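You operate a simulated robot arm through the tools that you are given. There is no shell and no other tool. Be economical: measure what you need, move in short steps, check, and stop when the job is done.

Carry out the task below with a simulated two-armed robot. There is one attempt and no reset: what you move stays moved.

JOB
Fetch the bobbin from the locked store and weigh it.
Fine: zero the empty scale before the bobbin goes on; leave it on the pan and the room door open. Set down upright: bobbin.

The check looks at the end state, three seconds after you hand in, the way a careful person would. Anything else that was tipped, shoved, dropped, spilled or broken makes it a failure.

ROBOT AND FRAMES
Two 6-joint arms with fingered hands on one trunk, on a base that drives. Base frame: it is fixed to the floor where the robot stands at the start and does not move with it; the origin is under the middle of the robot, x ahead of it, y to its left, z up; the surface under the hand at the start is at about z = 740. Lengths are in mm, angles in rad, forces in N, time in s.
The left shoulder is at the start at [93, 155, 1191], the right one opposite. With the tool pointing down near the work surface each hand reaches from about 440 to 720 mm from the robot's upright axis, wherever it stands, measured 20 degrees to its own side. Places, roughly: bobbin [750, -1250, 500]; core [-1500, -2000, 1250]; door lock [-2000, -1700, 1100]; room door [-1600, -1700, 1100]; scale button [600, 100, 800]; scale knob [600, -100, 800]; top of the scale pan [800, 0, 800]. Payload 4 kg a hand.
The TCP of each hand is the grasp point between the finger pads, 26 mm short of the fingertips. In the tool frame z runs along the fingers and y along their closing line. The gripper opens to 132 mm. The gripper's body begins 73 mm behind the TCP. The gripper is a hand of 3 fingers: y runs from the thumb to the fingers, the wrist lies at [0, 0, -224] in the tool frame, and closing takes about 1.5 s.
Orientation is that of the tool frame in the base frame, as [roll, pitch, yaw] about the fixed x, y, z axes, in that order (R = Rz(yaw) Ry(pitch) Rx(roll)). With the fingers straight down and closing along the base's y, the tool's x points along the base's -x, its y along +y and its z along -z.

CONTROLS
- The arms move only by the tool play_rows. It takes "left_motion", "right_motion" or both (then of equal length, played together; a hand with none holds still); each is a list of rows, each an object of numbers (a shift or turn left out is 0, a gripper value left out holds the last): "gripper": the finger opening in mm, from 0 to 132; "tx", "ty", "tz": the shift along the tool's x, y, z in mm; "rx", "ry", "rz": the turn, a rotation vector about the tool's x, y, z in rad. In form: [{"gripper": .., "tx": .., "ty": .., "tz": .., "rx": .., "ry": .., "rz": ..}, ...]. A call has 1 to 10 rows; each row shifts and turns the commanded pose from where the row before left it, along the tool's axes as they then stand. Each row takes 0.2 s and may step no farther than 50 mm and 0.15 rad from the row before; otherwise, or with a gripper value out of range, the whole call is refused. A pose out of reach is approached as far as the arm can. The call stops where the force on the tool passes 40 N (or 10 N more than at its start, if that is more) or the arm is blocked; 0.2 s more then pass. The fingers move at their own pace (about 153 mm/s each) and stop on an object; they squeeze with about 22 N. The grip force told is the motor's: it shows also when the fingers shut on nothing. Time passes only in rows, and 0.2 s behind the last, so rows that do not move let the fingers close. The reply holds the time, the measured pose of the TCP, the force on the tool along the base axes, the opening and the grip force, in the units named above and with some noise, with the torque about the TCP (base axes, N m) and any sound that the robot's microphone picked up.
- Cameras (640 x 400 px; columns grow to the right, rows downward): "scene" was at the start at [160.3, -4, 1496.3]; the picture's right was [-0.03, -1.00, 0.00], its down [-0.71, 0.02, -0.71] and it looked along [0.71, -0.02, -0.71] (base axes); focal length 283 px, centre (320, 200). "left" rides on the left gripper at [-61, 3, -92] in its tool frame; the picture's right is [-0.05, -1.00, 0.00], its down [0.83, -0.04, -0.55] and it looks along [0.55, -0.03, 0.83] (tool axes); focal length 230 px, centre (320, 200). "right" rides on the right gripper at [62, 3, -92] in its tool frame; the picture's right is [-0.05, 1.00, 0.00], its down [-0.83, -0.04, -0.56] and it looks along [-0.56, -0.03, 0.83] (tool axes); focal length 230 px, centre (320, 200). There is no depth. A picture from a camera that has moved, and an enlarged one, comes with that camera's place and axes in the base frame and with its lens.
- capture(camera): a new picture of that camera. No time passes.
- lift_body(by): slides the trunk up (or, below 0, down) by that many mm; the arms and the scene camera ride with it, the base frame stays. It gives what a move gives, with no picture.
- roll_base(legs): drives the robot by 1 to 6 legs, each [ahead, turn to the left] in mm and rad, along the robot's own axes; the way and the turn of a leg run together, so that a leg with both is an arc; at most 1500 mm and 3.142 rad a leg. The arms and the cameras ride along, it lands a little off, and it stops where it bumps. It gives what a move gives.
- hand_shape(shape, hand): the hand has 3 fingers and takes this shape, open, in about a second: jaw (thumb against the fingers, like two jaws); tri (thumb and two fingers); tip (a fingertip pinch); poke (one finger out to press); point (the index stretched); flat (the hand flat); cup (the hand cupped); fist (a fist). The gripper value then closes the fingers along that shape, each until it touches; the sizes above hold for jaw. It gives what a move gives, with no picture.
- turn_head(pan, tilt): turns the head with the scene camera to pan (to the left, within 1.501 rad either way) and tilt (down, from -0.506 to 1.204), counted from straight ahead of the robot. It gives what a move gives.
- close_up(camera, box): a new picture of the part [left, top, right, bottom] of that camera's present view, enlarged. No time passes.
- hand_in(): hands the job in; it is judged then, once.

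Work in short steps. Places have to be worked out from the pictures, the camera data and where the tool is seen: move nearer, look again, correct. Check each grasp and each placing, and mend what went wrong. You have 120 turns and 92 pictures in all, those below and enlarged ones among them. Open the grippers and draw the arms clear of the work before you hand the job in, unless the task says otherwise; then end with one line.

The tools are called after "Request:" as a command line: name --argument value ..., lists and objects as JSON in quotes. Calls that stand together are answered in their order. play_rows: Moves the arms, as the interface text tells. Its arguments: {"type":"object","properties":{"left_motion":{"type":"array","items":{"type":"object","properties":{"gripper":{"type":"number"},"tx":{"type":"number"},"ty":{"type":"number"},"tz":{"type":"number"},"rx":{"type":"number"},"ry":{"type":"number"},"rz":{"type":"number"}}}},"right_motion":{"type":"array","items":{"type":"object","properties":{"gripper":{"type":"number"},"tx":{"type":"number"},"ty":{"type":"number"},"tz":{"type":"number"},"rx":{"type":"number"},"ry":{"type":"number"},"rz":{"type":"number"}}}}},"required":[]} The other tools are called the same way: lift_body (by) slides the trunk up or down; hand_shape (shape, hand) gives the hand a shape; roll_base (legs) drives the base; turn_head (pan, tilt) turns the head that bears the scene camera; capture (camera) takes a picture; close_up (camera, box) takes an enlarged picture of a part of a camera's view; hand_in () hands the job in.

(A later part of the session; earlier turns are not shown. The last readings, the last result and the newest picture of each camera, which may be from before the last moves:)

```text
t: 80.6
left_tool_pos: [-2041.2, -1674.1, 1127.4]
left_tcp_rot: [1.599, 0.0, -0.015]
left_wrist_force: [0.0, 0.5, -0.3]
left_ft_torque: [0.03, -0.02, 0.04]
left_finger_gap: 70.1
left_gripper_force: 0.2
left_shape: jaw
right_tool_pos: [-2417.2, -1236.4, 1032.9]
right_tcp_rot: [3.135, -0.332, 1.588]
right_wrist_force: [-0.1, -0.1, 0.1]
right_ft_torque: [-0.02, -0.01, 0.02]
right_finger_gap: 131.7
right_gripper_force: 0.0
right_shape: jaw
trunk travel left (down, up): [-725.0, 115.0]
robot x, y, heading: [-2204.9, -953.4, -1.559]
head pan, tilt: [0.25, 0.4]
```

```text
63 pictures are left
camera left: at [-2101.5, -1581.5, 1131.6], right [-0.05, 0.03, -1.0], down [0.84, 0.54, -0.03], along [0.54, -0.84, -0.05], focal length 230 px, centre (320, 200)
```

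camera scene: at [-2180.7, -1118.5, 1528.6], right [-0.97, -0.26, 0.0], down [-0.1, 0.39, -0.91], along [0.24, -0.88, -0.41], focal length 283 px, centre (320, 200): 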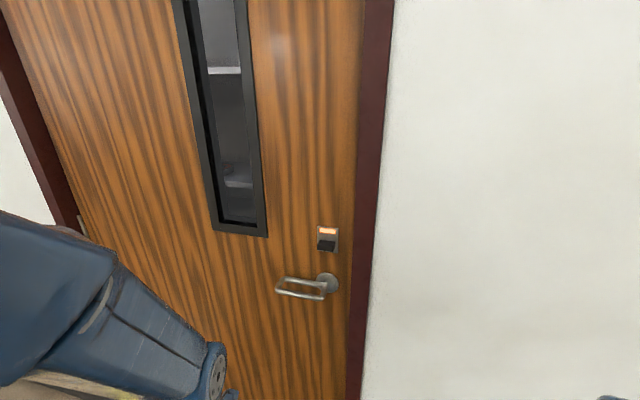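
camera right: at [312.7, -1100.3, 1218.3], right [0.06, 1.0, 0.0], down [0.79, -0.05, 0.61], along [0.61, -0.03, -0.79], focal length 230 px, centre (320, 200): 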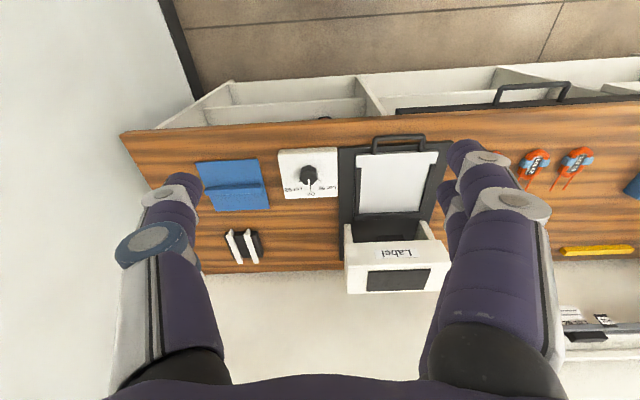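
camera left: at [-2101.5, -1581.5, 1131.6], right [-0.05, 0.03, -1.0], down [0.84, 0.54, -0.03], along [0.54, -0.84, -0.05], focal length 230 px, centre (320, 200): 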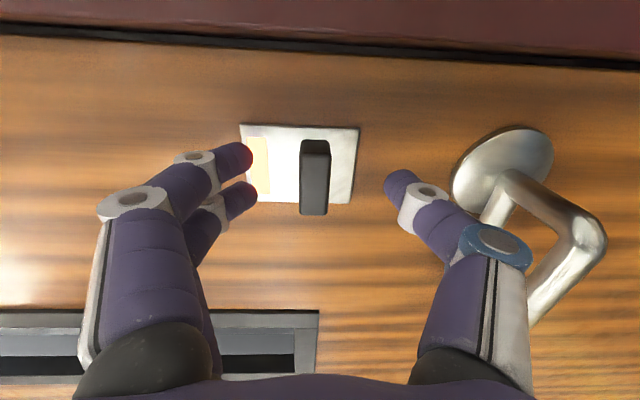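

Well aligned. I'll advance 10 mm and close on the knob.

Request:
play_rows --left_motion '[{"tz": 12}, {"gripper": 0}, {}, {}, {}, {}]'

Request:
capture --camera "left"

```text
t: 82.0
left_tool_pos: [-2040.4, -1688.1, 1126.9]
left_tcp_rot: [1.601, 0.001, -0.012]
left_wrist_force: [0.2, -0.2, -1.9]
left_ft_torque: [0.02, 0.02, 0.04]
left_finger_gap: 12.6
left_gripper_force: 22.0
left_shape: jaw
right_tool_pos: [-2416.6, -1238.1, 1033.1]
right_tcp_rot: [3.136, -0.333, 1.586]
right_wrist_force: [-0.5, 0.0, -0.6]
right_ft_torque: [-0.02, 0.0, 0.01]
right_finger_gap: 132.2
right_gripper_force: 0.1
right_shape: jaw
trunk travel left (down, up): [-725.0, 115.0]
robot x, y, heading: [-2207.6, -951.5, -1.551]
head pan, tilt: [0.25, 0.4]
```

```text
62 pictures are left
camera left: at [-2100.7, -1594.5, 1130.7], right [-0.05, 0.03, -1.0], down [0.84, 0.54, -0.03], along [0.54, -0.84, -0.05], focal length 230 px, centre (320, 200)
```

left: 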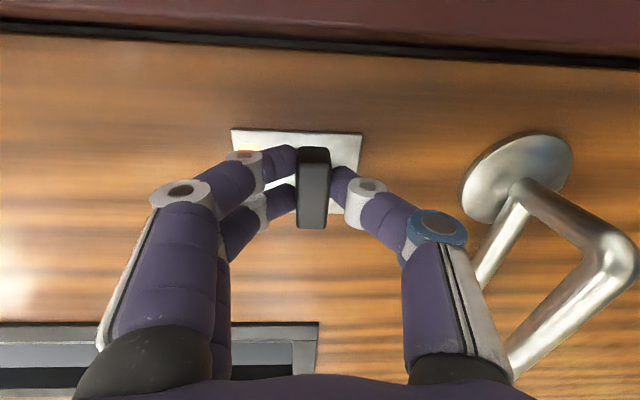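

The knob is gripped. I'll try turning counter-clockwise (rz negative) a little and watch the torque.

Request:
play_rows --left_motion '[{"rz": -0.12}, {"rz": -0.12}, {"rz": -0.12}, {}]'

```text
t: 83.0
left_tool_pos: [-2042.0, -1686.9, 1128.8]
left_tcp_rot: [1.597, 0.359, -0.006]
left_wrist_force: [-5.0, -1.2, 5.4]
left_ft_torque: [-0.14, -0.04, -0.09]
left_finger_gap: 12.2
left_gripper_force: 21.8
left_shape: jaw
right_tool_pos: [-2417.6, -1235.8, 1032.8]
right_tcp_rot: [3.135, -0.333, 1.587]
right_wrist_force: [0.3, -0.5, -0.8]
right_ft_torque: [0.04, -0.01, -0.01]
right_finger_gap: 132.0
right_gripper_force: 0.0
right_shape: jaw
trunk travel left (down, up): [-725.0, 115.0]
robot x, y, heading: [-2204.3, -949.9, -1.557]
head pan, tilt: [0.25, 0.4]
```

Low torque, so it seems to turn. Continuing to 90°.

Request:
play_rows --left_motion '[{"rz": -0.15}, {"rz": -0.15}, {"rz": -0.15}, {"rz": -0.15}, {"rz": -0.15}, {"rz": -0.15}, {"rz": -0.15}, {"rz": -0.15}, {}]'

Request:
capture --camera "left"

```text
t: 85.0
left_tool_pos: [-2040.5, -1684.9, 1133.6]
left_tcp_rot: [2.514, 1.552, 0.926]
left_wrist_force: [4.5, -1.8, 31.9]
left_ft_torque: [-0.63, -0.18, 0.06]
left_finger_gap: 12.3
left_gripper_force: 22.1
left_shape: jaw
right_tool_pos: [-2418.3, -1232.7, 1034.8]
right_tcp_rot: [3.138, -0.328, 1.588]
right_wrist_force: [-0.1, 0.4, -0.4]
right_ft_torque: [0.03, 0.01, 0.01]
right_finger_gap: 132.1
right_gripper_force: 0.0
right_shape: jaw
trunk travel left (down, up): [-725.0, 115.0]
robot x, y, heading: [-2206.8, -947.5, -1.556]
head pan, tilt: [0.25, 0.4]
```

```text
61 pictures are left
camera left: at [-2036.2, -1592.4, 1194.5], right [-1.0, 0.01, 0.04], down [-0.03, 0.57, -0.82], along [-0.04, -0.82, -0.57], focal length 230 px, centre (320, 200)
```

left: 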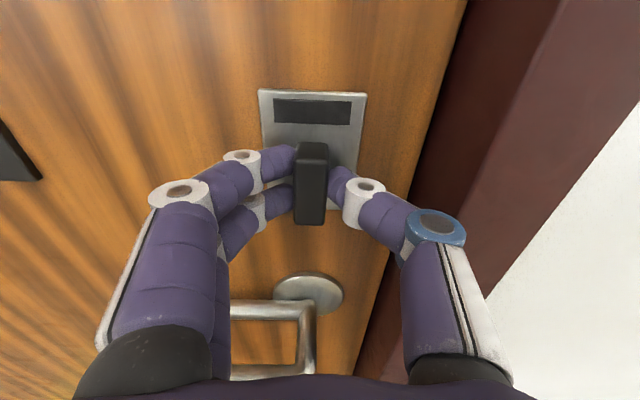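

The knob is vertical and the indicator went dark, so it is unlocked. Releasing and backing off, then moving toward the lever end (front bar ≈ y -1656, z 1003, end x≈-1910) with the hand rolled for a vertical close.

Request:
play_rows --left_motion '[{"gripper": 70}, {}, {"tz": -40}, {"tz": -50}, {"tz": -30}, {"ty": 40}, {"ty": 40}, {"ty": 25, "tx": 20}, {"tx": 40}, {"tx": 40}]'

Request:
play_rows --left_motion '[{"tx": 28, "rz": 0.15}, {"rz": 0.15}, {"rz": 0.15}, {"rz": 0.15}, {"rz": 0.15}, {"rz": 0.15}, {"rz": 0.15}, {"rz": 0.15}, {"rz": 0.15}, {"rz": 0.15}]'

Request:
play_rows --left_motion '[{"rz": 0.06}, {}]'

Request:
capture --camera "left"

```text
t: 87.2
left_tool_pos: [-1930.5, -1567.2, 1027.8]
left_tcp_rot: [2.864, 1.538, 1.278]
left_wrist_force: [0.6, -0.1, -0.3]
left_ft_torque: [0.0, -0.01, -0.03]
left_finger_gap: 69.5
left_gripper_force: 0.1
left_shape: jaw
right_tool_pos: [-2415.8, -1237.4, 1033.0]
right_tcp_rot: [3.139, -0.335, 1.587]
right_wrist_force: [-0.2, -0.1, -0.1]
right_ft_torque: [0.01, 0.02, -0.01]
right_finger_gap: 132.2
right_gripper_force: 0.0
right_shape: jaw
trunk travel left (down, up): [-725.0, 115.0]
robot x, y, heading: [-2208.7, -947.2, -1.557]
head pan, tilt: [0.25, 0.4]
```

```text
t: 89.4
left_tool_pos: [-1931.4, -1565.5, 1003.3]
left_tcp_rot: [1.598, 0.059, -0.015]
left_wrist_force: [0.2, 0.2, -0.1]
left_ft_torque: [-0.01, 0.0, 0.0]
left_finger_gap: 69.6
left_gripper_force: 0.1
left_shape: jaw
right_tool_pos: [-2416.7, -1236.2, 1032.3]
right_tcp_rot: [3.138, -0.333, 1.588]
right_wrist_force: [-0.3, 0.0, 0.1]
right_ft_torque: [0.01, 0.01, -0.01]
right_finger_gap: 131.8
right_gripper_force: 0.0
right_shape: jaw
trunk travel left (down, up): [-725.0, 115.0]
robot x, y, heading: [-2214.0, -950.1, -1.556]
head pan, tilt: [0.25, 0.4]
```

```text
t: 90.0
left_tool_pos: [-1933.0, -1564.7, 1002.0]
left_tcp_rot: [1.599, 0.003, -0.016]
left_wrist_force: [0.6, -0.5, -0.4]
left_ft_torque: [0.02, -0.02, -0.01]
left_finger_gap: 69.4
left_gripper_force: 0.1
left_shape: jaw
right_tool_pos: [-2416.9, -1236.9, 1032.6]
right_tcp_rot: [3.136, -0.335, 1.588]
right_wrist_force: [-0.1, 0.6, -0.9]
right_ft_torque: [-0.02, 0.02, -0.02]
right_finger_gap: 132.3
right_gripper_force: 0.1
right_shape: jaw
trunk travel left (down, up): [-725.0, 115.0]
robot x, y, heading: [-2207.1, -950.5, -1.555]
head pan, tilt: [0.25, 0.4]
```

```text
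60 pictures are left
camera left: at [-1992.6, -1472.4, 1007.2], right [-0.05, 0.03, -1.0], down [0.84, 0.54, -0.03], along [0.54, -0.84, -0.05], focal length 230 px, centre (320, 200)
```

left: 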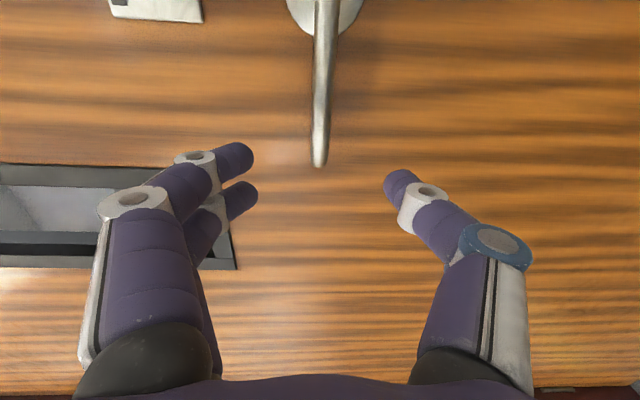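

Lever lies exactly between the fingers. Advancing ~95 mm and closing on the front bar.

Request:
play_rows --left_motion '[{"tz": 40}, {"tz": 40}, {"tz": 17}, {"gripper": 0}, {}, {}, {}]'

Request:
capture --camera "left"

```text
t: 91.6
left_tool_pos: [-1933.7, -1663.1, 998.0]
left_tcp_rot: [1.601, 0.001, -0.015]
left_wrist_force: [-0.9, 0.5, -3.1]
left_ft_torque: [-0.04, 0.01, 0.01]
left_finger_gap: 0.1
left_gripper_force: 22.1
left_shape: jaw
right_tool_pos: [-2416.4, -1236.6, 1032.1]
right_tcp_rot: [3.138, -0.333, 1.589]
right_wrist_force: [0.8, -0.1, -0.2]
right_ft_torque: [0.01, 0.0, 0.0]
right_finger_gap: 131.9
right_gripper_force: 0.1
right_shape: jaw
trunk travel left (down, up): [-725.0, 115.0]
robot x, y, heading: [-2207.6, -952.9, -1.554]
head pan, tilt: [0.25, 0.4]
```

```text
59 pictures are left
camera left: at [-1993.6, -1570.2, 1002.5], right [-0.05, 0.03, -1.0], down [0.84, 0.54, -0.03], along [0.54, -0.84, -0.05], focal length 230 px, centre (320, 200)
```

left: 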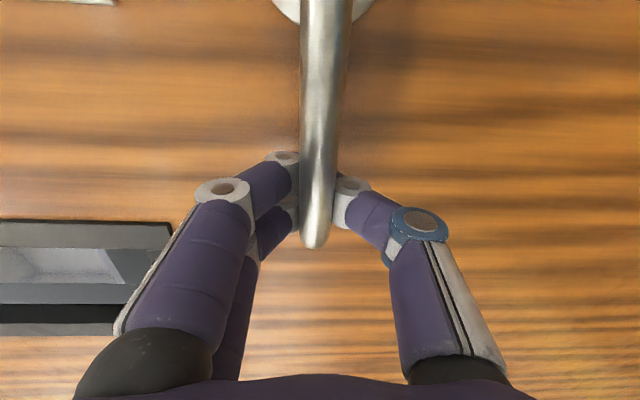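

The fingers are hooked around the front bar inside the loop. I'll press the lever down along its arc (about 0.6 rad).

Request:
play_rows --left_motion '[{"ty": -12, "rz": -0.12}, {"ty": -12, "rz": -0.12}, {"ty": -12, "rz": -0.12}, {"ty": -12, "rz": -0.12}, {}]'

```text
t: 92.8
left_tool_pos: [-1943.0, -1660.6, 953.6]
left_tcp_rot: [1.6, 0.483, -0.002]
left_wrist_force: [-1.2, -2.3, 4.0]
left_ft_torque: [-0.03, -0.05, -0.01]
left_finger_gap: 0.0
left_gripper_force: 22.3
left_shape: jaw
right_tool_pos: [-2417.3, -1236.6, 1033.1]
right_tcp_rot: [3.138, -0.335, 1.588]
right_wrist_force: [-0.5, 0.1, 0.5]
right_ft_torque: [-0.01, 0.01, 0.0]
right_finger_gap: 131.9
right_gripper_force: 0.0
right_shape: jaw
trunk travel left (down, up): [-725.0, 115.0]
robot x, y, heading: [-2205.7, -950.6, -1.556]
head pan, tilt: [0.25, 0.4]
```

Light force, so the lever follows. I'll press a bit further, watching for the stop, then pull.

Request:
play_rows --left_motion '[{"ty": -12, "rz": -0.12}, {"ty": -12, "rz": -0.12}, {"ty": -10, "rz": -0.1}, {}]'

Request:
capture --camera "left"

```text
t: 93.8
left_tool_pos: [-1962.0, -1657.4, 927.3]
left_tcp_rot: [1.607, 0.822, 0.013]
left_wrist_force: [6.9, -2.7, 14.8]
left_ft_torque: [0.0, -0.19, -0.05]
left_finger_gap: 0.1
left_gripper_force: 22.2
left_shape: jaw
right_tool_pos: [-2418.4, -1235.2, 1032.9]
right_tcp_rot: [3.136, -0.331, 1.588]
right_wrist_force: [0.1, -0.3, -0.3]
right_ft_torque: [0.0, 0.0, 0.0]
right_finger_gap: 132.1
right_gripper_force: 0.0
right_shape: jaw
trunk travel left (down, up): [-725.0, 115.0]
robot x, y, heading: [-2206.8, -949.4, -1.556]
head pan, tilt: [0.25, 0.4]
```

```text
58 pictures are left
camera left: at [-1999.5, -1566.1, 975.4], right [-0.77, 0.03, -0.64], down [0.54, 0.56, -0.63], along [0.34, -0.83, -0.45], focal length 230 px, centre (320, 200)
```

left: 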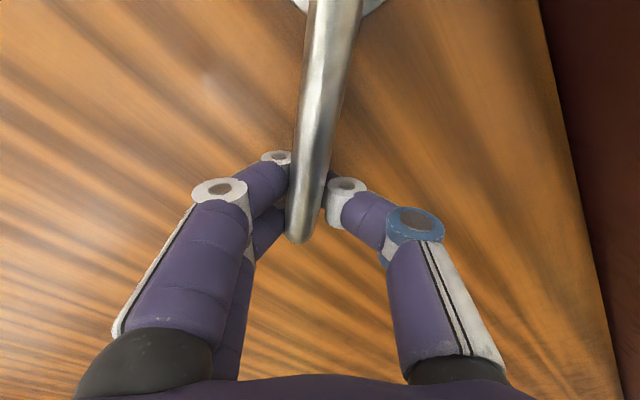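

Lever is down about 45° near its stop. Now pull straight back a little.

Request:
play_rows --left_motion '[{"tz": -15}, {"tz": -15}, {"tz": -15}, {"tz": -15}, {}]'

Request:
capture --camera "scene"

```text
t: 95.0
left_tool_pos: [-1957.9, -1598.2, 927.0]
left_tcp_rot: [1.612, 0.824, 0.019]
left_wrist_force: [20.8, -3.5, 9.5]
left_ft_torque: [0.09, 0.02, -0.13]
left_finger_gap: 0.0
left_gripper_force: 22.2
left_shape: jaw
right_tool_pos: [-2414.6, -1237.2, 1032.5]
right_tcp_rot: [3.141, -0.332, 1.584]
right_wrist_force: [-0.3, 0.2, -0.1]
right_ft_torque: [0.02, -0.02, -0.02]
right_finger_gap: 132.1
right_gripper_force: 0.1
right_shape: jaw
trunk travel left (down, up): [-725.0, 115.0]
robot x, y, heading: [-2208.7, -949.0, -1.559]
head pan, tilt: [0.25, 0.4]
```

```text
57 pictures are left
camera scene: at [-2178.0, -1117.6, 1528.6], right [-0.97, -0.26, 0.0], down [-0.1, 0.39, -0.91], along [0.24, -0.88, -0.41], focal length 283 px, centre (320, 200)
```

scene: 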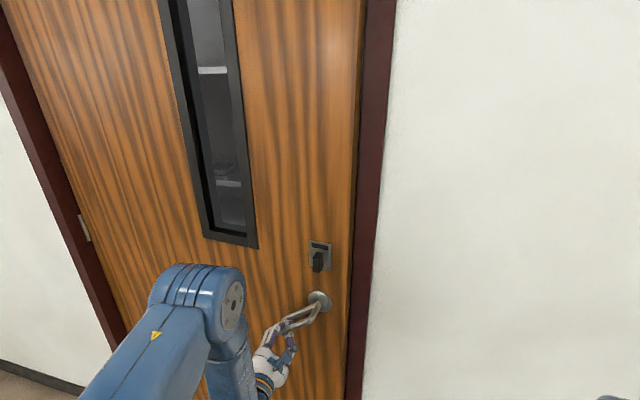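

The door is opening. I'll continue along its arc with a matching yaw (hinge near x≈-1150).

Request:
play_rows --left_motion '[{"tz": -30, "tx": 5, "ty": 5, "rx": 0.06, "ry": -0.055}, {"tz": -40, "tx": 2, "ty": 2.3, "rx": 0.037, "ry": -0.034}, {"tz": -40, "tx": 2, "ty": 2.3, "rx": 0.037, "ry": -0.034}, {"tz": -40, "tx": 2, "ty": 2.3, "rx": 0.037, "ry": -0.034}, {}]'

Request:
capture --camera "scene"

```text
t: 96.2
left_tool_pos: [-1926.6, -1452.8, 933.4]
left_tcp_rot: [1.61, 0.826, -0.218]
left_wrist_force: [4.4, -2.6, 1.6]
left_ft_torque: [0.1, -0.07, -0.23]
left_finger_gap: 0.0
left_gripper_force: 22.6
left_shape: jaw
right_tool_pos: [-2416.7, -1235.7, 1033.6]
right_tcp_rot: [3.138, -0.329, 1.589]
right_wrist_force: [-0.3, 0.5, 0.4]
right_ft_torque: [-0.01, 0.03, -0.01]
right_finger_gap: 132.1
right_gripper_force: 0.0
right_shape: jaw
trunk travel left (down, up): [-725.0, 115.0]
robot x, y, heading: [-2206.8, -947.9, -1.556]
head pan, tilt: [0.25, 0.4]
```

```text
56 pictures are left
camera scene: at [-2181.5, -1115.0, 1529.0], right [-0.97, -0.26, 0.0], down [-0.1, 0.39, -0.91], along [0.24, -0.88, -0.4], focal length 283 px, centre (320, 200)
```

scene: 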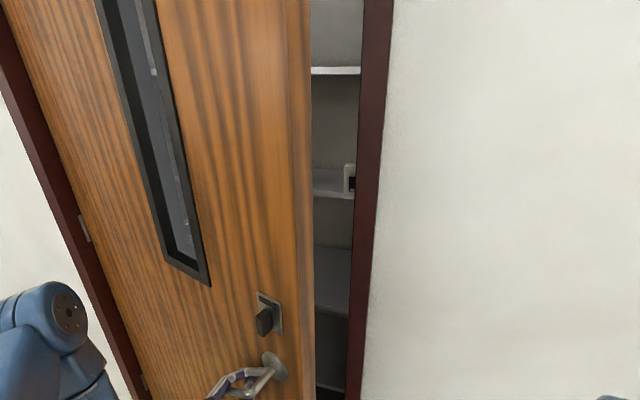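

Working well. Continuing the arc a few more rows.

Request:
play_rows --left_motion '[{"tz": -40, "tx": 2, "ty": 2.3, "rx": 0.037, "ry": -0.034}, {"tz": -40, "tx": 2, "ty": 2.3, "rx": 0.037, "ry": -0.034}, {"tz": -40, "tx": 2, "ty": 2.3, "rx": 0.037, "ry": -0.034}, {}]'

```text
t: 96.8
left_tool_pos: [-1913.8, -1365.9, 940.1]
left_tcp_rot: [1.524, 0.811, -0.378]
left_wrist_force: [32.2, -10.7, 16.2]
left_ft_torque: [0.57, -0.04, -1.15]
left_finger_gap: 0.0
left_gripper_force: 21.5
left_shape: jaw
left hand out of reach, approached as far as the arm can: row 2, 3
right_tool_pos: [-2412.6, -1209.8, 1030.1]
right_tcp_rot: [-3.138, -0.347, 1.587]
right_wrist_force: [-0.7, -3.4, 1.7]
right_ft_torque: [0.21, -0.01, -0.03]
right_finger_gap: 131.9
right_gripper_force: 0.0
right_shape: jaw
trunk travel left (down, up): [-725.0, 115.0]
robot x, y, heading: [-2206.4, -948.6, -1.549]
head pan, tilt: [0.25, 0.4]
stopped in row 3 (left hand): the force on the tool passed its limit at 51 N (the readings are from after the stop); the commanded pose is now the measured one
```

The arm's reach ends with the door about 0.42 rad open. I'll release the lever and back out.

Request:
play_rows --left_motion '[{"gripper": 90}, {}, {}, {}, {}]'

Request:
roll_base --legs '[[-130, 0]]'

Request:
capture --camera "scene"

```text
t: 98.0
left_tool_pos: [-1922.5, -1373.9, 936.8]
left_tcp_rot: [1.546, 0.808, -0.372]
left_wrist_force: [0.4, 1.0, 3.2]
left_ft_torque: [-0.04, -0.19, 0.03]
left_finger_gap: 90.6
left_gripper_force: 0.1
left_shape: jaw
right_tool_pos: [-2418.6, -1219.0, 1027.1]
right_tcp_rot: [3.137, -0.357, 1.586]
right_wrist_force: [-0.7, -0.2, -0.1]
right_ft_torque: [0.01, 0.0, 0.01]
right_finger_gap: 131.9
right_gripper_force: 0.0
right_shape: jaw
trunk travel left (down, up): [-725.0, 115.0]
robot x, y, heading: [-2208.7, -948.7, -1.56]
head pan, tilt: [0.25, 0.4]
```

```text
t: 99.3
left_tool_pos: [-1914.7, -1235.0, 947.7]
left_tcp_rot: [1.549, 0.809, -0.373]
left_wrist_force: [0.2, 0.4, 0.1]
left_ft_torque: [-0.02, 0.01, -0.03]
left_finger_gap: 90.2
left_gripper_force: 0.1
left_shape: jaw
right_tool_pos: [-2418.4, -1084.5, 1039.1]
right_tcp_rot: [3.139, -0.311, 1.586]
right_wrist_force: [0.4, -0.7, 0.0]
right_ft_torque: [0.04, 0.0, 0.02]
right_finger_gap: 131.5
right_gripper_force: 0.2
right_shape: jaw
trunk travel left (down, up): [-725.0, 115.0]
robot x, y, heading: [-2205.4, -819.2, -1.56]
head pan, tilt: [0.25, 0.4]
```

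```text
55 pictures are left
camera scene: at [-2184.7, -932.9, 1533.7], right [-0.97, -0.26, 0.0], down [-0.1, 0.36, -0.93], along [0.24, -0.9, -0.37], focal length 283 px, centre (320, 200)
```

scene: 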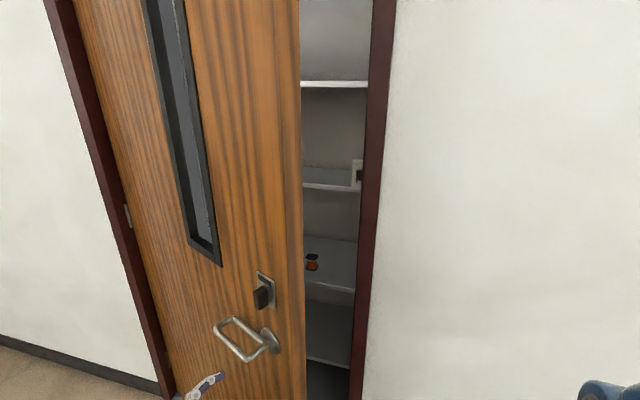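

There is a bobbin-like object on a lower shelf inside the store. Zooming in.

Request:
close_up --camera "scene" --box '[295, 150, 385, 290]'

```text
2.86 times, centred on (340, 220) of scene
camera zoom: at [-2184.7, -932.9, 1533.7], right [-0.97, -0.26, 0.0], down [-0.1, 0.36, -0.93], along [0.24, -0.9, -0.37], focal length 810 px, centre (263, 143)
```

zoom: 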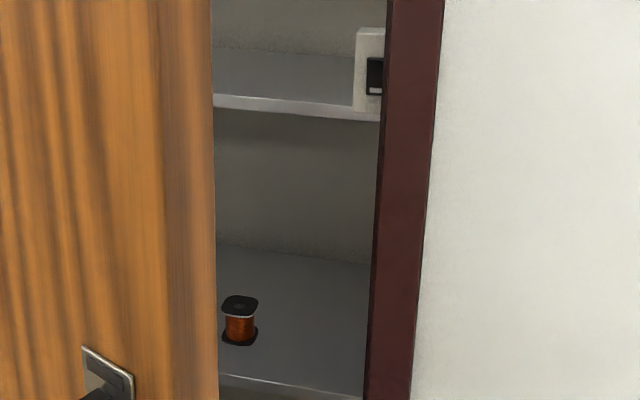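

The true target bobbin is inside the store on a shelf around z≈700, x≈-1850. I need to open the door further: turn right, straighten the left hand, extend it, and then sweep left behind the door's edge.

Request:
roll_base --legs '[[0, -0.3]]'

Request:
play_rows --left_motion '[{"rx": -0.093, "ry": 0.086, "gripper": 10}, {"rx": -0.093, "ry": 0.086}, {"rx": -0.093, "ry": 0.086}, {"tx": -24, "ty": -25}, {"tx": -24, "ty": -25}, {"tx": -24, "ty": -25}, {"tx": -24, "ty": -25}, {"tz": 40}, {"tz": 40}, {"tz": 40}]'

Request:
play_rows --left_motion '[{"tz": 40}, {"tz": 40}, {"tz": 34}, {}]'

Request:
capture --camera "scene"

```text
t: 100.8
left_tool_pos: [-2060.1, -1317.6, 938.1]
left_tcp_rot: [1.566, 0.814, -0.658]
left_wrist_force: [0.9, 0.6, 0.4]
left_ft_torque: [0.03, -0.01, -0.01]
left_finger_gap: 90.0
left_gripper_force: 0.2
left_shape: jaw
right_tool_pos: [-2492.3, -1023.3, 1032.3]
right_tcp_rot: [3.138, -0.335, 1.286]
right_wrist_force: [-0.3, 0.1, -0.7]
right_ft_torque: [-0.03, -0.01, 0.0]
right_finger_gap: 131.9
right_gripper_force: 0.0
right_shape: jaw
trunk travel left (down, up): [-725.0, 115.0]
robot x, y, heading: [-2206.5, -819.4, -1.854]
head pan, tilt: [0.25, 0.4]
```

```text
t: 103.0
left_tool_pos: [-2107.5, -1447.1, 1003.2]
left_tcp_rot: [1.537, 0.817, -0.297]
left_wrist_force: [-0.9, 0.7, 0.2]
left_ft_torque: [0.01, 0.0, 0.0]
left_finger_gap: 10.3
left_gripper_force: 0.1
left_shape: jaw
left hand out of reach, approached as far as the arm can: row 3, 4, 5, 6, 7
right_tool_pos: [-2486.3, -1000.0, 1024.1]
right_tcp_rot: [3.136, -0.392, 1.287]
right_wrist_force: [0.7, -0.2, -0.3]
right_ft_torque: [0.03, -0.01, 0.02]
right_finger_gap: 132.1
right_gripper_force: 0.0
right_shape: jaw
trunk travel left (down, up): [-725.0, 115.0]
robot x, y, heading: [-2205.7, -817.2, -1.854]
head pan, tilt: [0.25, 0.4]
```

```text
t: 104.0
left_tool_pos: [-2135.7, -1553.5, 1004.1]
left_tcp_rot: [1.538, 0.814, -0.299]
left_wrist_force: [-0.3, 0.1, -0.1]
left_ft_torque: [0.02, 0.0, 0.0]
left_finger_gap: 10.0
left_gripper_force: 0.0
left_shape: jaw
right_tool_pos: [-2485.0, -999.1, 1024.9]
right_tcp_rot: [3.136, -0.392, 1.288]
right_wrist_force: [0.0, 0.4, -0.2]
right_ft_torque: [0.01, 0.0, -0.04]
right_finger_gap: 131.8
right_gripper_force: 0.0
right_shape: jaw
trunk travel left (down, up): [-725.0, 115.0]
robot x, y, heading: [-2205.9, -815.4, -1.855]
head pan, tilt: [0.25, 0.4]
```

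```text
53 pictures are left
camera scene: at [-2232.5, -988.0, 1528.6], right [-1.0, 0.04, 0.0], down [0.02, 0.41, -0.91], along [-0.03, -0.91, -0.41], focal length 283 px, centre (320, 200)
```

scene: 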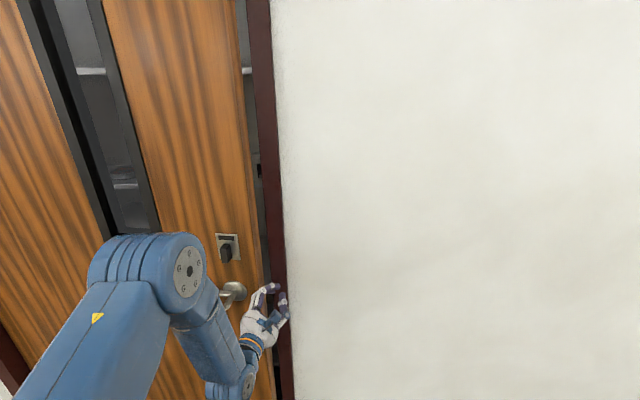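

The hand is just outside the edge, pointing past it. Now I'll turn the base left to sweep the door open.

Request:
roll_base --legs '[[0, 0.35]]'

Request:
turn_head --pan 0.35 --tilt 0.45

Request:
capture --camera "scene"

```text
t: 105.0
left_tool_pos: [-2034.4, -1501.9, 1037.2]
left_tcp_rot: [1.459, 0.808, -0.238]
left_wrist_force: [0.2, -1.3, -0.7]
left_ft_torque: [0.02, -0.01, -0.01]
left_finger_gap: 10.3
left_gripper_force: 0.0
left_shape: jaw
right_tool_pos: [-2459.6, -1042.1, 1015.8]
right_tcp_rot: [3.135, -0.337, 1.438]
right_wrist_force: [0.9, 0.3, 0.6]
right_ft_torque: [-0.01, 0.0, 0.0]
right_finger_gap: 132.0
right_gripper_force: 0.2
right_shape: jaw
trunk travel left (down, up): [-725.0, 115.0]
robot x, y, heading: [-2205.1, -818.4, -1.717]
head pan, tilt: [0.25, 0.4]
stopped in leg 1: the force on the tool passed its limit at 61 N (the readings are from after the stop); the commanded pose is now the measured one
```

```text
t: 105.7
left_tool_pos: [-2035.5, -1502.5, 1037.2]
left_tcp_rot: [1.457, 0.81, -0.238]
left_wrist_force: [0.7, 0.7, -0.3]
left_ft_torque: [0.04, 0.02, 0.01]
left_finger_gap: 9.9
left_gripper_force: 0.1
left_shape: jaw
right_tool_pos: [-2458.8, -1040.9, 1016.3]
right_tcp_rot: [3.134, -0.336, 1.437]
right_wrist_force: [0.3, -0.1, -0.3]
right_ft_torque: [0.0, 0.02, 0.01]
right_finger_gap: 132.0
right_gripper_force: 0.1
right_shape: jaw
trunk travel left (down, up): [-725.0, 115.0]
robot x, y, heading: [-2206.9, -819.6, -1.714]
head pan, tilt: [0.351, 0.45]
```

```text
52 pictures are left
camera scene: at [-2199.6, -987.5, 1524.0], right [-0.98, -0.2, -0.01], down [-0.09, 0.44, -0.89], along [0.18, -0.87, -0.45], focal length 283 px, centre (320, 200)
```

scene: 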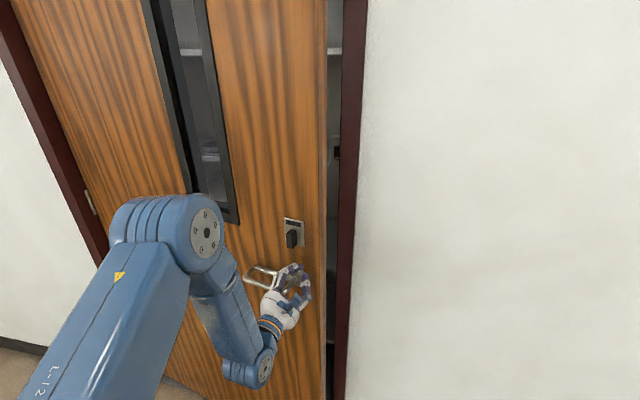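

The hand ended up in front of the door, pushing it slightly closed. I'll go back to hooking the lever loop and pull with the base. First, a look at the hand camera.

Request:
play_rows --left_motion '[{"tz": -40}, {"tz": -40, "gripper": 80}, {"tz": -30}, {}]'

Request:
capture --camera "left"

```text
t: 106.7
left_tool_pos: [-2018.0, -1395.0, 1027.4]
left_tcp_rot: [1.457, 0.809, -0.234]
left_wrist_force: [-0.2, -0.1, -0.1]
left_ft_torque: [-0.01, 0.01, 0.0]
left_finger_gap: 79.8
left_gripper_force: 0.0
left_shape: jaw
right_tool_pos: [-2460.0, -1041.7, 1014.9]
right_tcp_rot: [3.134, -0.339, 1.437]
right_wrist_force: [-0.7, 0.9, 0.1]
right_ft_torque: [0.02, 0.01, -0.01]
right_finger_gap: 131.9
right_gripper_force: 0.1
right_shape: jaw
trunk travel left (down, up): [-725.0, 115.0]
robot x, y, heading: [-2207.8, -814.5, -1.714]
head pan, tilt: [0.351, 0.45]
```

```text
51 pictures are left
camera left: at [-2042.9, -1294.1, 1065.7], right [-0.76, 0.07, -0.65], down [0.61, 0.42, -0.67], along [0.22, -0.91, -0.36], focal length 230 px, centre (320, 200)
```

left: 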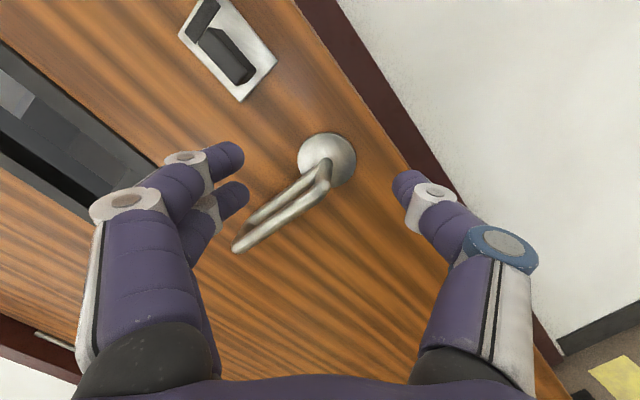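

The rosette is at (-2022,-1522), so the door is ~0.21 rad open. I'll roll the hand to close vertically and hook the bar near its hinge-side end, at about (-1912,-1500,1003).

Request:
play_rows --left_motion '[{"rz": 0.135}, {"rz": 0.135}, {"rz": 0.135}, {"rz": 0.135}, {"rz": 0.135}, {"rz": 0.135}, {"tx": 42}, {"tx": 42, "ty": -12}, {"tx": 40, "ty": -12}, {}]'

Request:
capture --camera "left"

```text
t: 108.9
left_tool_pos: [-1901.7, -1419.6, 999.2]
left_tcp_rot: [1.487, -0.001, -0.156]
left_wrist_force: [0.3, 0.0, 0.3]
left_ft_torque: [0.01, 0.0, -0.03]
left_finger_gap: 79.9
left_gripper_force: 0.1
left_shape: jaw
right_tool_pos: [-2459.3, -1042.4, 1017.4]
right_tcp_rot: [3.135, -0.338, 1.436]
right_wrist_force: [0.6, -0.5, 0.0]
right_ft_torque: [-0.02, 0.01, -0.02]
right_finger_gap: 131.8
right_gripper_force: 0.0
right_shape: jaw
trunk travel left (down, up): [-725.0, 115.0]
robot x, y, heading: [-2205.1, -818.2, -1.716]
head pan, tilt: [0.351, 0.45]
```

```text
50 pictures are left
camera left: at [-1947.1, -1318.4, 991.6], right [-0.06, -0.07, -1.0], down [0.91, 0.41, -0.09], along [0.42, -0.91, 0.04], focal length 230 px, centre (320, 200)
```

left: 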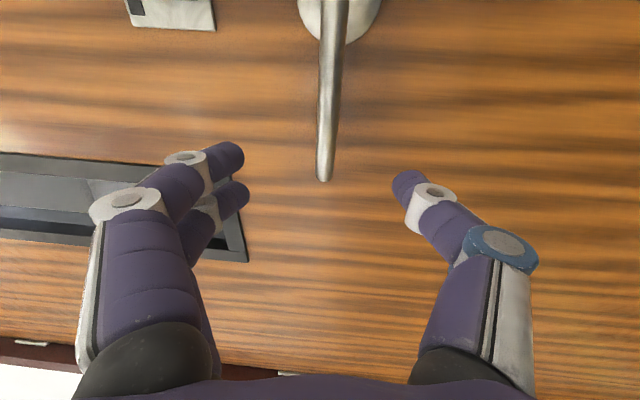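

Aligned. Advance 80 mm and hook by closing.

Request:
play_rows --left_motion '[{"tz": 40}, {"tz": 40}, {"gripper": 0}, {}, {}, {}]'

Request:
capture --camera "left"

```text
t: 110.3
left_tool_pos: [-1911.0, -1494.7, 1007.6]
left_tcp_rot: [1.488, 0.004, -0.155]
left_wrist_force: [0.2, 0.3, -1.8]
left_ft_torque: [0.0, 0.0, -0.02]
left_finger_gap: 0.0
left_gripper_force: 21.8
left_shape: jaw
right_tool_pos: [-2459.6, -1040.5, 1017.6]
right_tcp_rot: [3.134, -0.336, 1.437]
right_wrist_force: [-0.2, 0.7, 0.2]
right_ft_torque: [0.01, -0.02, 0.0]
right_finger_gap: 132.0
right_gripper_force: 0.0
right_shape: jaw
trunk travel left (down, up): [-725.0, 115.0]
robot x, y, heading: [-2205.9, -817.3, -1.717]
head pan, tilt: [0.351, 0.45]
```

```text
49 pictures are left
camera left: at [-1957.2, -1393.4, 1002.4], right [-0.07, -0.07, -1.0], down [0.91, 0.41, -0.09], along [0.42, -0.91, 0.04], focal length 230 px, centre (320, 200)
```

left: 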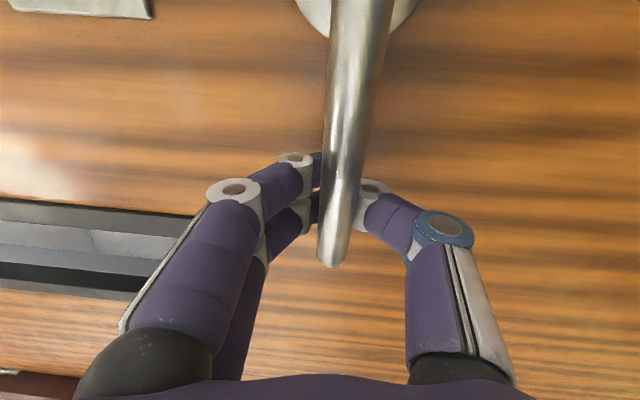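

Hooked. I'll pull with the base in short arcs, following the door.

Request:
roll_base --legs '[[-120, 0.05]]'

Request:
play_rows --left_motion '[{"ry": -0.06, "tz": -5}, {"ry": -0.06, "tz": -5}, {"ry": -0.06, "tz": -5}, {}]'

Request:
capture --camera "left"

```text
t: 111.7
left_tool_pos: [-1864.8, -1364.4, 1008.0]
left_tcp_rot: [1.493, 0.005, -0.098]
left_wrist_force: [-0.9, 0.3, 1.3]
left_ft_torque: [0.08, 0.02, 0.13]
left_finger_gap: 0.1
left_gripper_force: 22.1
left_shape: jaw
right_tool_pos: [-2437.0, -945.3, 1016.0]
right_tcp_rot: [3.134, -0.391, 1.483]
right_wrist_force: [0.2, 0.6, 0.6]
right_ft_torque: [-0.04, 0.0, -0.02]
right_finger_gap: 131.7
right_gripper_force: 0.0
right_shape: jaw
trunk travel left (down, up): [-725.0, 115.0]
robot x, y, heading: [-2192.9, -702.9, -1.655]
head pan, tilt: [0.351, 0.45]
stopped in leg 1: the force on the tool passed its limit at 55 N (the readings are from after the stop); the commanded pose is now the measured one
```

```text
t: 112.7
left_tool_pos: [-1860.8, -1352.6, 1005.3]
left_tcp_rot: [1.49, -0.005, -0.277]
left_wrist_force: [-0.7, -0.4, 0.6]
left_ft_torque: [0.05, 0.02, 0.05]
left_finger_gap: 0.1
left_gripper_force: 22.4
left_shape: jaw
right_tool_pos: [-2435.6, -945.2, 1016.1]
right_tcp_rot: [3.136, -0.39, 1.482]
right_wrist_force: [-0.6, 0.0, -0.7]
right_ft_torque: [0.03, -0.03, 0.0]
right_finger_gap: 132.2
right_gripper_force: 0.0
right_shape: jaw
trunk travel left (down, up): [-725.0, 115.0]
robot x, y, heading: [-2194.3, -698.7, -1.656]
head pan, tilt: [0.351, 0.45]
```

```text
48 pictures are left
camera left: at [-1895.1, -1246.6, 998.7], right [-0.07, -0.07, -1.0], down [0.95, 0.3, -0.08], along [0.31, -0.95, 0.04], focal length 230 px, centre (320, 200)
```

left: 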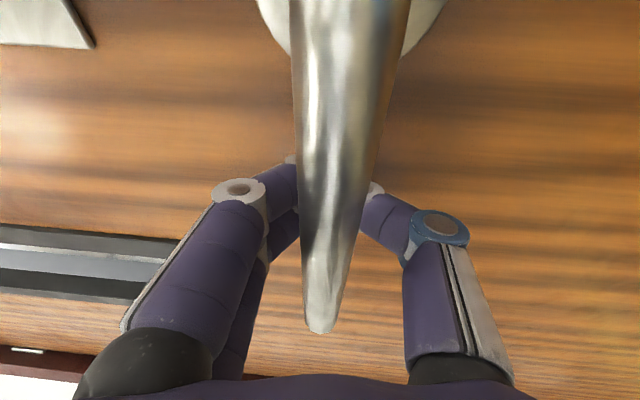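

Good. Continuing the arc with the arm, from the new base position.

Request:
play_rows --left_motion '[{"tz": -38, "tx": 8, "ry": -0.08}, {"tz": -38, "tx": 8, "ry": -0.07}, {"tz": -38, "tx": 6, "ry": -0.06}, {"tz": -38, "tx": 5, "ry": -0.05}, {}]'

Request:
roll_base --legs '[[-120, 0.06]]'

Request:
capture --camera "scene"

```text
t: 113.1
left_tool_pos: [-1849.1, -1303.1, 1014.5]
left_tcp_rot: [1.443, -0.02, -0.357]
left_wrist_force: [0.2, 0.2, 0.2]
left_ft_torque: [0.0, -0.01, -0.04]
left_finger_gap: 0.0
left_gripper_force: 21.6
left_shape: jaw
left hand out of reach, approached as far as the arm can: row 2
right_tool_pos: [-2429.3, -928.2, 1021.4]
right_tcp_rot: [-3.141, -0.359, 1.482]
right_wrist_force: [-0.1, 0.2, 0.4]
right_ft_torque: [-0.07, 0.03, -0.01]
right_finger_gap: 131.9
right_gripper_force: 0.0
right_shape: jaw
trunk travel left (down, up): [-725.0, 115.0]
robot x, y, heading: [-2193.1, -702.4, -1.656]
head pan, tilt: [0.351, 0.45]
stopped in row 2 (left hand): the force on the tool passed its limit at 83 N (the readings are from after the stop); the commanded pose is now the measured one
```

```text
t: 114.1
left_tool_pos: [-1829.6, -1219.4, 1026.6]
left_tcp_rot: [1.443, -0.028, -0.331]
left_wrist_force: [-1.8, 3.7, -5.4]
left_ft_torque: [-0.12, 0.12, 0.09]
left_finger_gap: 0.0
left_gripper_force: 22.1
left_shape: jaw
right_tool_pos: [-2423.6, -869.7, 1024.9]
right_tcp_rot: [3.136, -0.37, 1.505]
right_wrist_force: [0.4, -0.5, -0.2]
right_ft_torque: [0.09, 0.01, 0.01]
right_finger_gap: 131.8
right_gripper_force: 0.1
right_shape: jaw
trunk travel left (down, up): [-725.0, 115.0]
robot x, y, heading: [-2189.7, -652.9, -1.639]
head pan, tilt: [0.351, 0.45]
stopped in leg 1: the robot was blocked; the commanded pose is now the measured one
```

```text
47 pictures are left
camera scene: at [-2166.1, -762.2, 1529.1], right [-0.96, -0.28, 0.01], down [-0.12, 0.4, -0.91], along [0.25, -0.87, -0.42], focal length 283 px, centre (320, 200)
```

scene: 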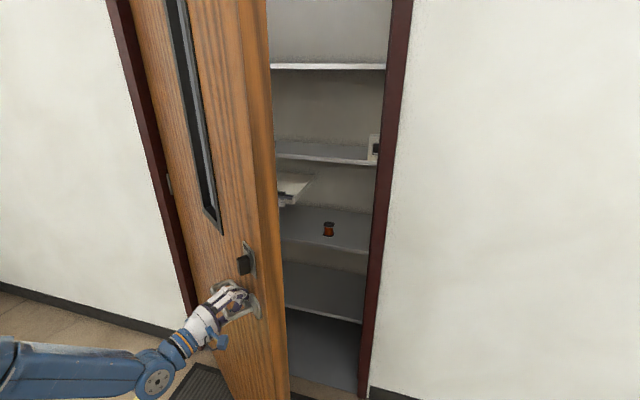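

The door is now ~0.7 rad open. Releasing the lever and backing out.

Request:
play_rows --left_motion '[{"gripper": 100}, {}, {}, {}, {}]'

Request:
roll_base --legs '[[-160, 0]]'

Request:
capture --camera "scene"

```text
t: 115.3
left_tool_pos: [-1837.6, -1244.7, 1009.0]
left_tcp_rot: [1.445, -0.025, -0.328]
left_wrist_force: [0.4, 0.7, -0.2]
left_ft_torque: [0.0, 0.03, -0.02]
left_finger_gap: 99.7
left_gripper_force: 0.0
left_shape: jaw
right_tool_pos: [-2424.4, -885.0, 1020.3]
right_tcp_rot: [3.137, -0.385, 1.506]
right_wrist_force: [-0.5, 0.0, 0.2]
right_ft_torque: [-0.01, 0.04, 0.04]
right_finger_gap: 132.0
right_gripper_force: 0.1
right_shape: jaw
trunk travel left (down, up): [-725.0, 115.0]
robot x, y, heading: [-2184.9, -651.6, -1.641]
head pan, tilt: [0.351, 0.45]
```

```text
t: 116.7
left_tool_pos: [-1825.8, -1088.5, 1007.4]
left_tcp_rot: [1.453, -0.023, -0.331]
left_wrist_force: [-0.1, -0.2, -0.6]
left_ft_torque: [0.0, 0.0, 0.05]
left_finger_gap: 99.9
left_gripper_force: 0.1
left_shape: jaw
right_tool_pos: [-2413.4, -728.9, 1019.8]
right_tcp_rot: [3.136, -0.388, 1.507]
right_wrist_force: [0.3, -0.3, 0.1]
right_ft_torque: [0.06, -0.03, 0.07]
right_finger_gap: 132.0
right_gripper_force: 0.0
right_shape: jaw
trunk travel left (down, up): [-725.0, 115.0]
robot x, y, heading: [-2177.2, -490.1, -1.639]
head pan, tilt: [0.351, 0.45]
```

```text
46 pictures are left
camera scene: at [-2158.2, -666.1, 1523.0], right [-0.96, -0.28, -0.01], down [-0.12, 0.44, -0.89], along [0.25, -0.85, -0.46], focal length 283 px, centre (320, 200)
```

scene: 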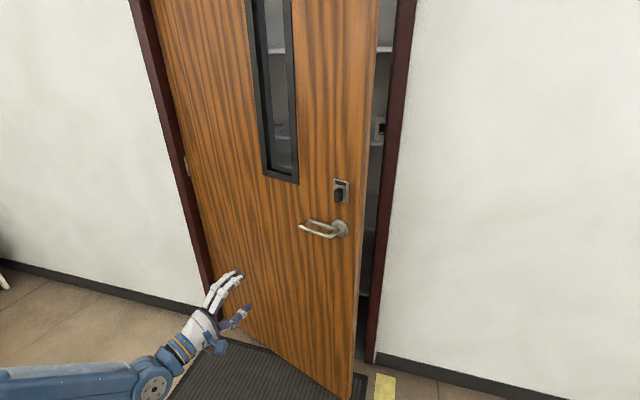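

The door swung back to ~0.2 rad, maybe a closer. I'll check whether it keeps moving with time.

Request:
play_rows --left_motion '[{}, {}, {}, {}, {}, {}, {}, {}, {}, {}]'

Request:
capture --camera "scene"

```text
t: 118.9
left_tool_pos: [-1829.2, -1077.9, 1010.3]
left_tcp_rot: [1.428, -0.03, -0.33]
left_wrist_force: [-0.2, 0.4, 0.3]
left_ft_torque: [-0.04, 0.02, -0.02]
left_finger_gap: 99.6
left_gripper_force: 0.1
left_shape: jaw
right_tool_pos: [-2413.1, -725.1, 1018.7]
right_tcp_rot: [3.135, -0.37, 1.511]
right_wrist_force: [0.8, -0.2, 0.6]
right_ft_torque: [0.01, -0.01, 0.04]
right_finger_gap: 131.9
right_gripper_force: 0.0
right_shape: jaw
trunk travel left (down, up): [-725.0, 115.0]
robot x, y, heading: [-2178.9, -494.8, -1.639]
head pan, tilt: [0.351, 0.45]
```

```text
45 pictures are left
camera scene: at [-2157.8, -658.8, 1523.9], right [-0.96, -0.28, -0.01], down [-0.12, 0.44, -0.89], along [0.25, -0.86, -0.45], focal length 283 px, centre (320, 200)
```

scene: 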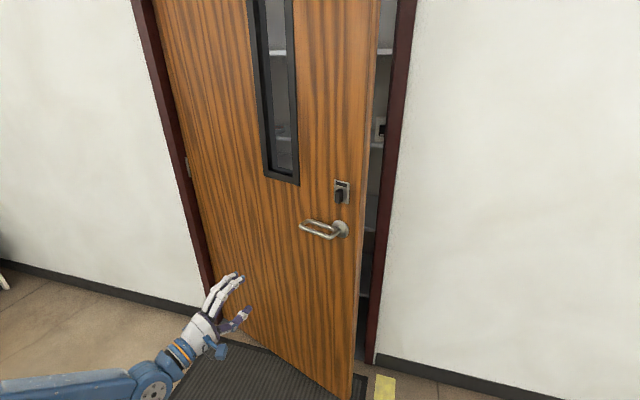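

It stopped on its own, so my release must have bumped it. New plan: use the right arm, pointing forward with closing vertical (thin profile), from the latch side diagonal so that it enters behind the door edge. First, shape the right arm here in free space and retract the left.

Request:
play_rows --right_motion '[{"tx": -50, "gripper": 20}, {"tx": -50}, {"tx": -50}, {"tx": -50}, {"tx": -40}, {"ry": -0.15, "tx": -40}, {"ry": -0.15}, {"ry": -0.15}, {"ry": -0.15}, {"ry": -0.15}]' --left_motion '[{"tz": -25}, {"tz": -25}, {"tz": -25}, {"tz": -25}, {"tz": -25}, {"tz": -25}, {}, {}, {}, {}]'

Request:
play_rows --right_motion '[{"ry": -0.15}, {"ry": -0.15}, {"ry": -0.15}, {"ry": -0.15}, {"ry": -0.15}, {"ry": -0.15}, {"ry": -0.15}, {"ry": -0.14}, {}, {}]'

```text
t: 121.1
left_tool_pos: [-1856.1, -1030.4, 980.3]
left_tcp_rot: [1.428, -0.029, -0.328]
left_wrist_force: [-0.8, -0.3, 0.5]
left_ft_torque: [-0.03, -0.01, 0.03]
left_finger_gap: 99.8
left_gripper_force: 0.1
left_shape: jaw
left hand out of reach, approached as far as the arm can: row 1, 2, 3, 4, 5, 6
right_tool_pos: [-2438.1, -967.7, 926.0]
right_tcp_rot: [-3.125, 0.316, 1.502]
right_wrist_force: [-0.3, -0.8, 0.4]
right_ft_torque: [0.0, 0.01, 0.02]
right_finger_gap: 20.3
right_gripper_force: 0.1
right_shape: jaw
right hand out of reach, approached as far as the arm can: row 10
trunk travel left (down, up): [-725.0, 115.0]
robot x, y, heading: [-2175.6, -488.2, -1.642]
head pan, tilt: [0.351, 0.45]
```

```text
t: 123.3
left_tool_pos: [-1854.9, -1030.0, 980.1]
left_tcp_rot: [1.43, -0.031, -0.325]
left_wrist_force: [0.9, -0.1, 1.5]
left_ft_torque: [0.02, 0.0, 0.0]
left_finger_gap: 99.9
left_gripper_force: 0.0
left_shape: jaw
right_tool_pos: [-2434.3, -965.7, 920.9]
right_tcp_rot: [-2.963, 1.49, 1.676]
right_wrist_force: [0.3, 0.6, 0.6]
right_ft_torque: [-0.04, 0.01, -0.06]
right_finger_gap: 20.1
right_gripper_force: 0.0
right_shape: jaw
trunk travel left (down, up): [-725.0, 115.0]
robot x, y, heading: [-2176.5, -493.6, -1.638]
head pan, tilt: [0.351, 0.45]
```

Rolling the right hand for a thin profile and extending it forward.

Request:
play_rows --right_motion '[{"rz": 0.15}, {"rz": 0.15}, {"rz": 0.15}, {"rz": 0.15}, {"rz": 0.15}, {"rz": 0.15}, {"rz": 0.15}, {"rz": 0.15}, {"rz": 0.15}, {"rz": 0.15}]'

Request:
play_rows --right_motion '[{"tz": 40}, {"tz": 40}, {"tz": 40}, {"tz": 40}, {}]'

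```text
t: 125.5
left_tool_pos: [-1854.8, -1030.1, 980.1]
left_tcp_rot: [1.428, -0.03, -0.326]
left_wrist_force: [0.6, -0.4, 0.6]
left_ft_torque: [0.03, -0.02, -0.03]
left_finger_gap: 100.1
left_gripper_force: 0.0
left_shape: jaw
right_tool_pos: [-2433.1, -966.3, 921.5]
right_tcp_rot: [1.651, 0.084, -0.066]
right_wrist_force: [0.8, -0.6, -0.2]
right_ft_torque: [-0.01, -0.02, -0.05]
right_finger_gap: 20.3
right_gripper_force: 0.0
right_shape: jaw
trunk travel left (down, up): [-725.0, 115.0]
robot x, y, heading: [-2178.2, -494.5, -1.64]
head pan, tilt: [0.351, 0.45]
```

```text
t: 126.7
left_tool_pos: [-1854.9, -1031.3, 979.6]
left_tcp_rot: [1.427, -0.03, -0.326]
left_wrist_force: [0.4, 0.7, 0.1]
left_ft_torque: [-0.03, 0.01, 0.0]
left_finger_gap: 99.8
left_gripper_force: 0.1
left_shape: jaw
right_tool_pos: [-2446.2, -1125.3, 914.6]
right_tcp_rot: [1.634, 0.084, -0.068]
right_wrist_force: [0.5, -0.4, -0.1]
right_ft_torque: [0.0, -0.01, -0.01]
right_finger_gap: 20.4
right_gripper_force: 0.2
right_shape: jaw
trunk travel left (down, up): [-725.0, 115.0]
robot x, y, heading: [-2177.2, -489.5, -1.64]
head pan, tilt: [0.351, 0.45]
```

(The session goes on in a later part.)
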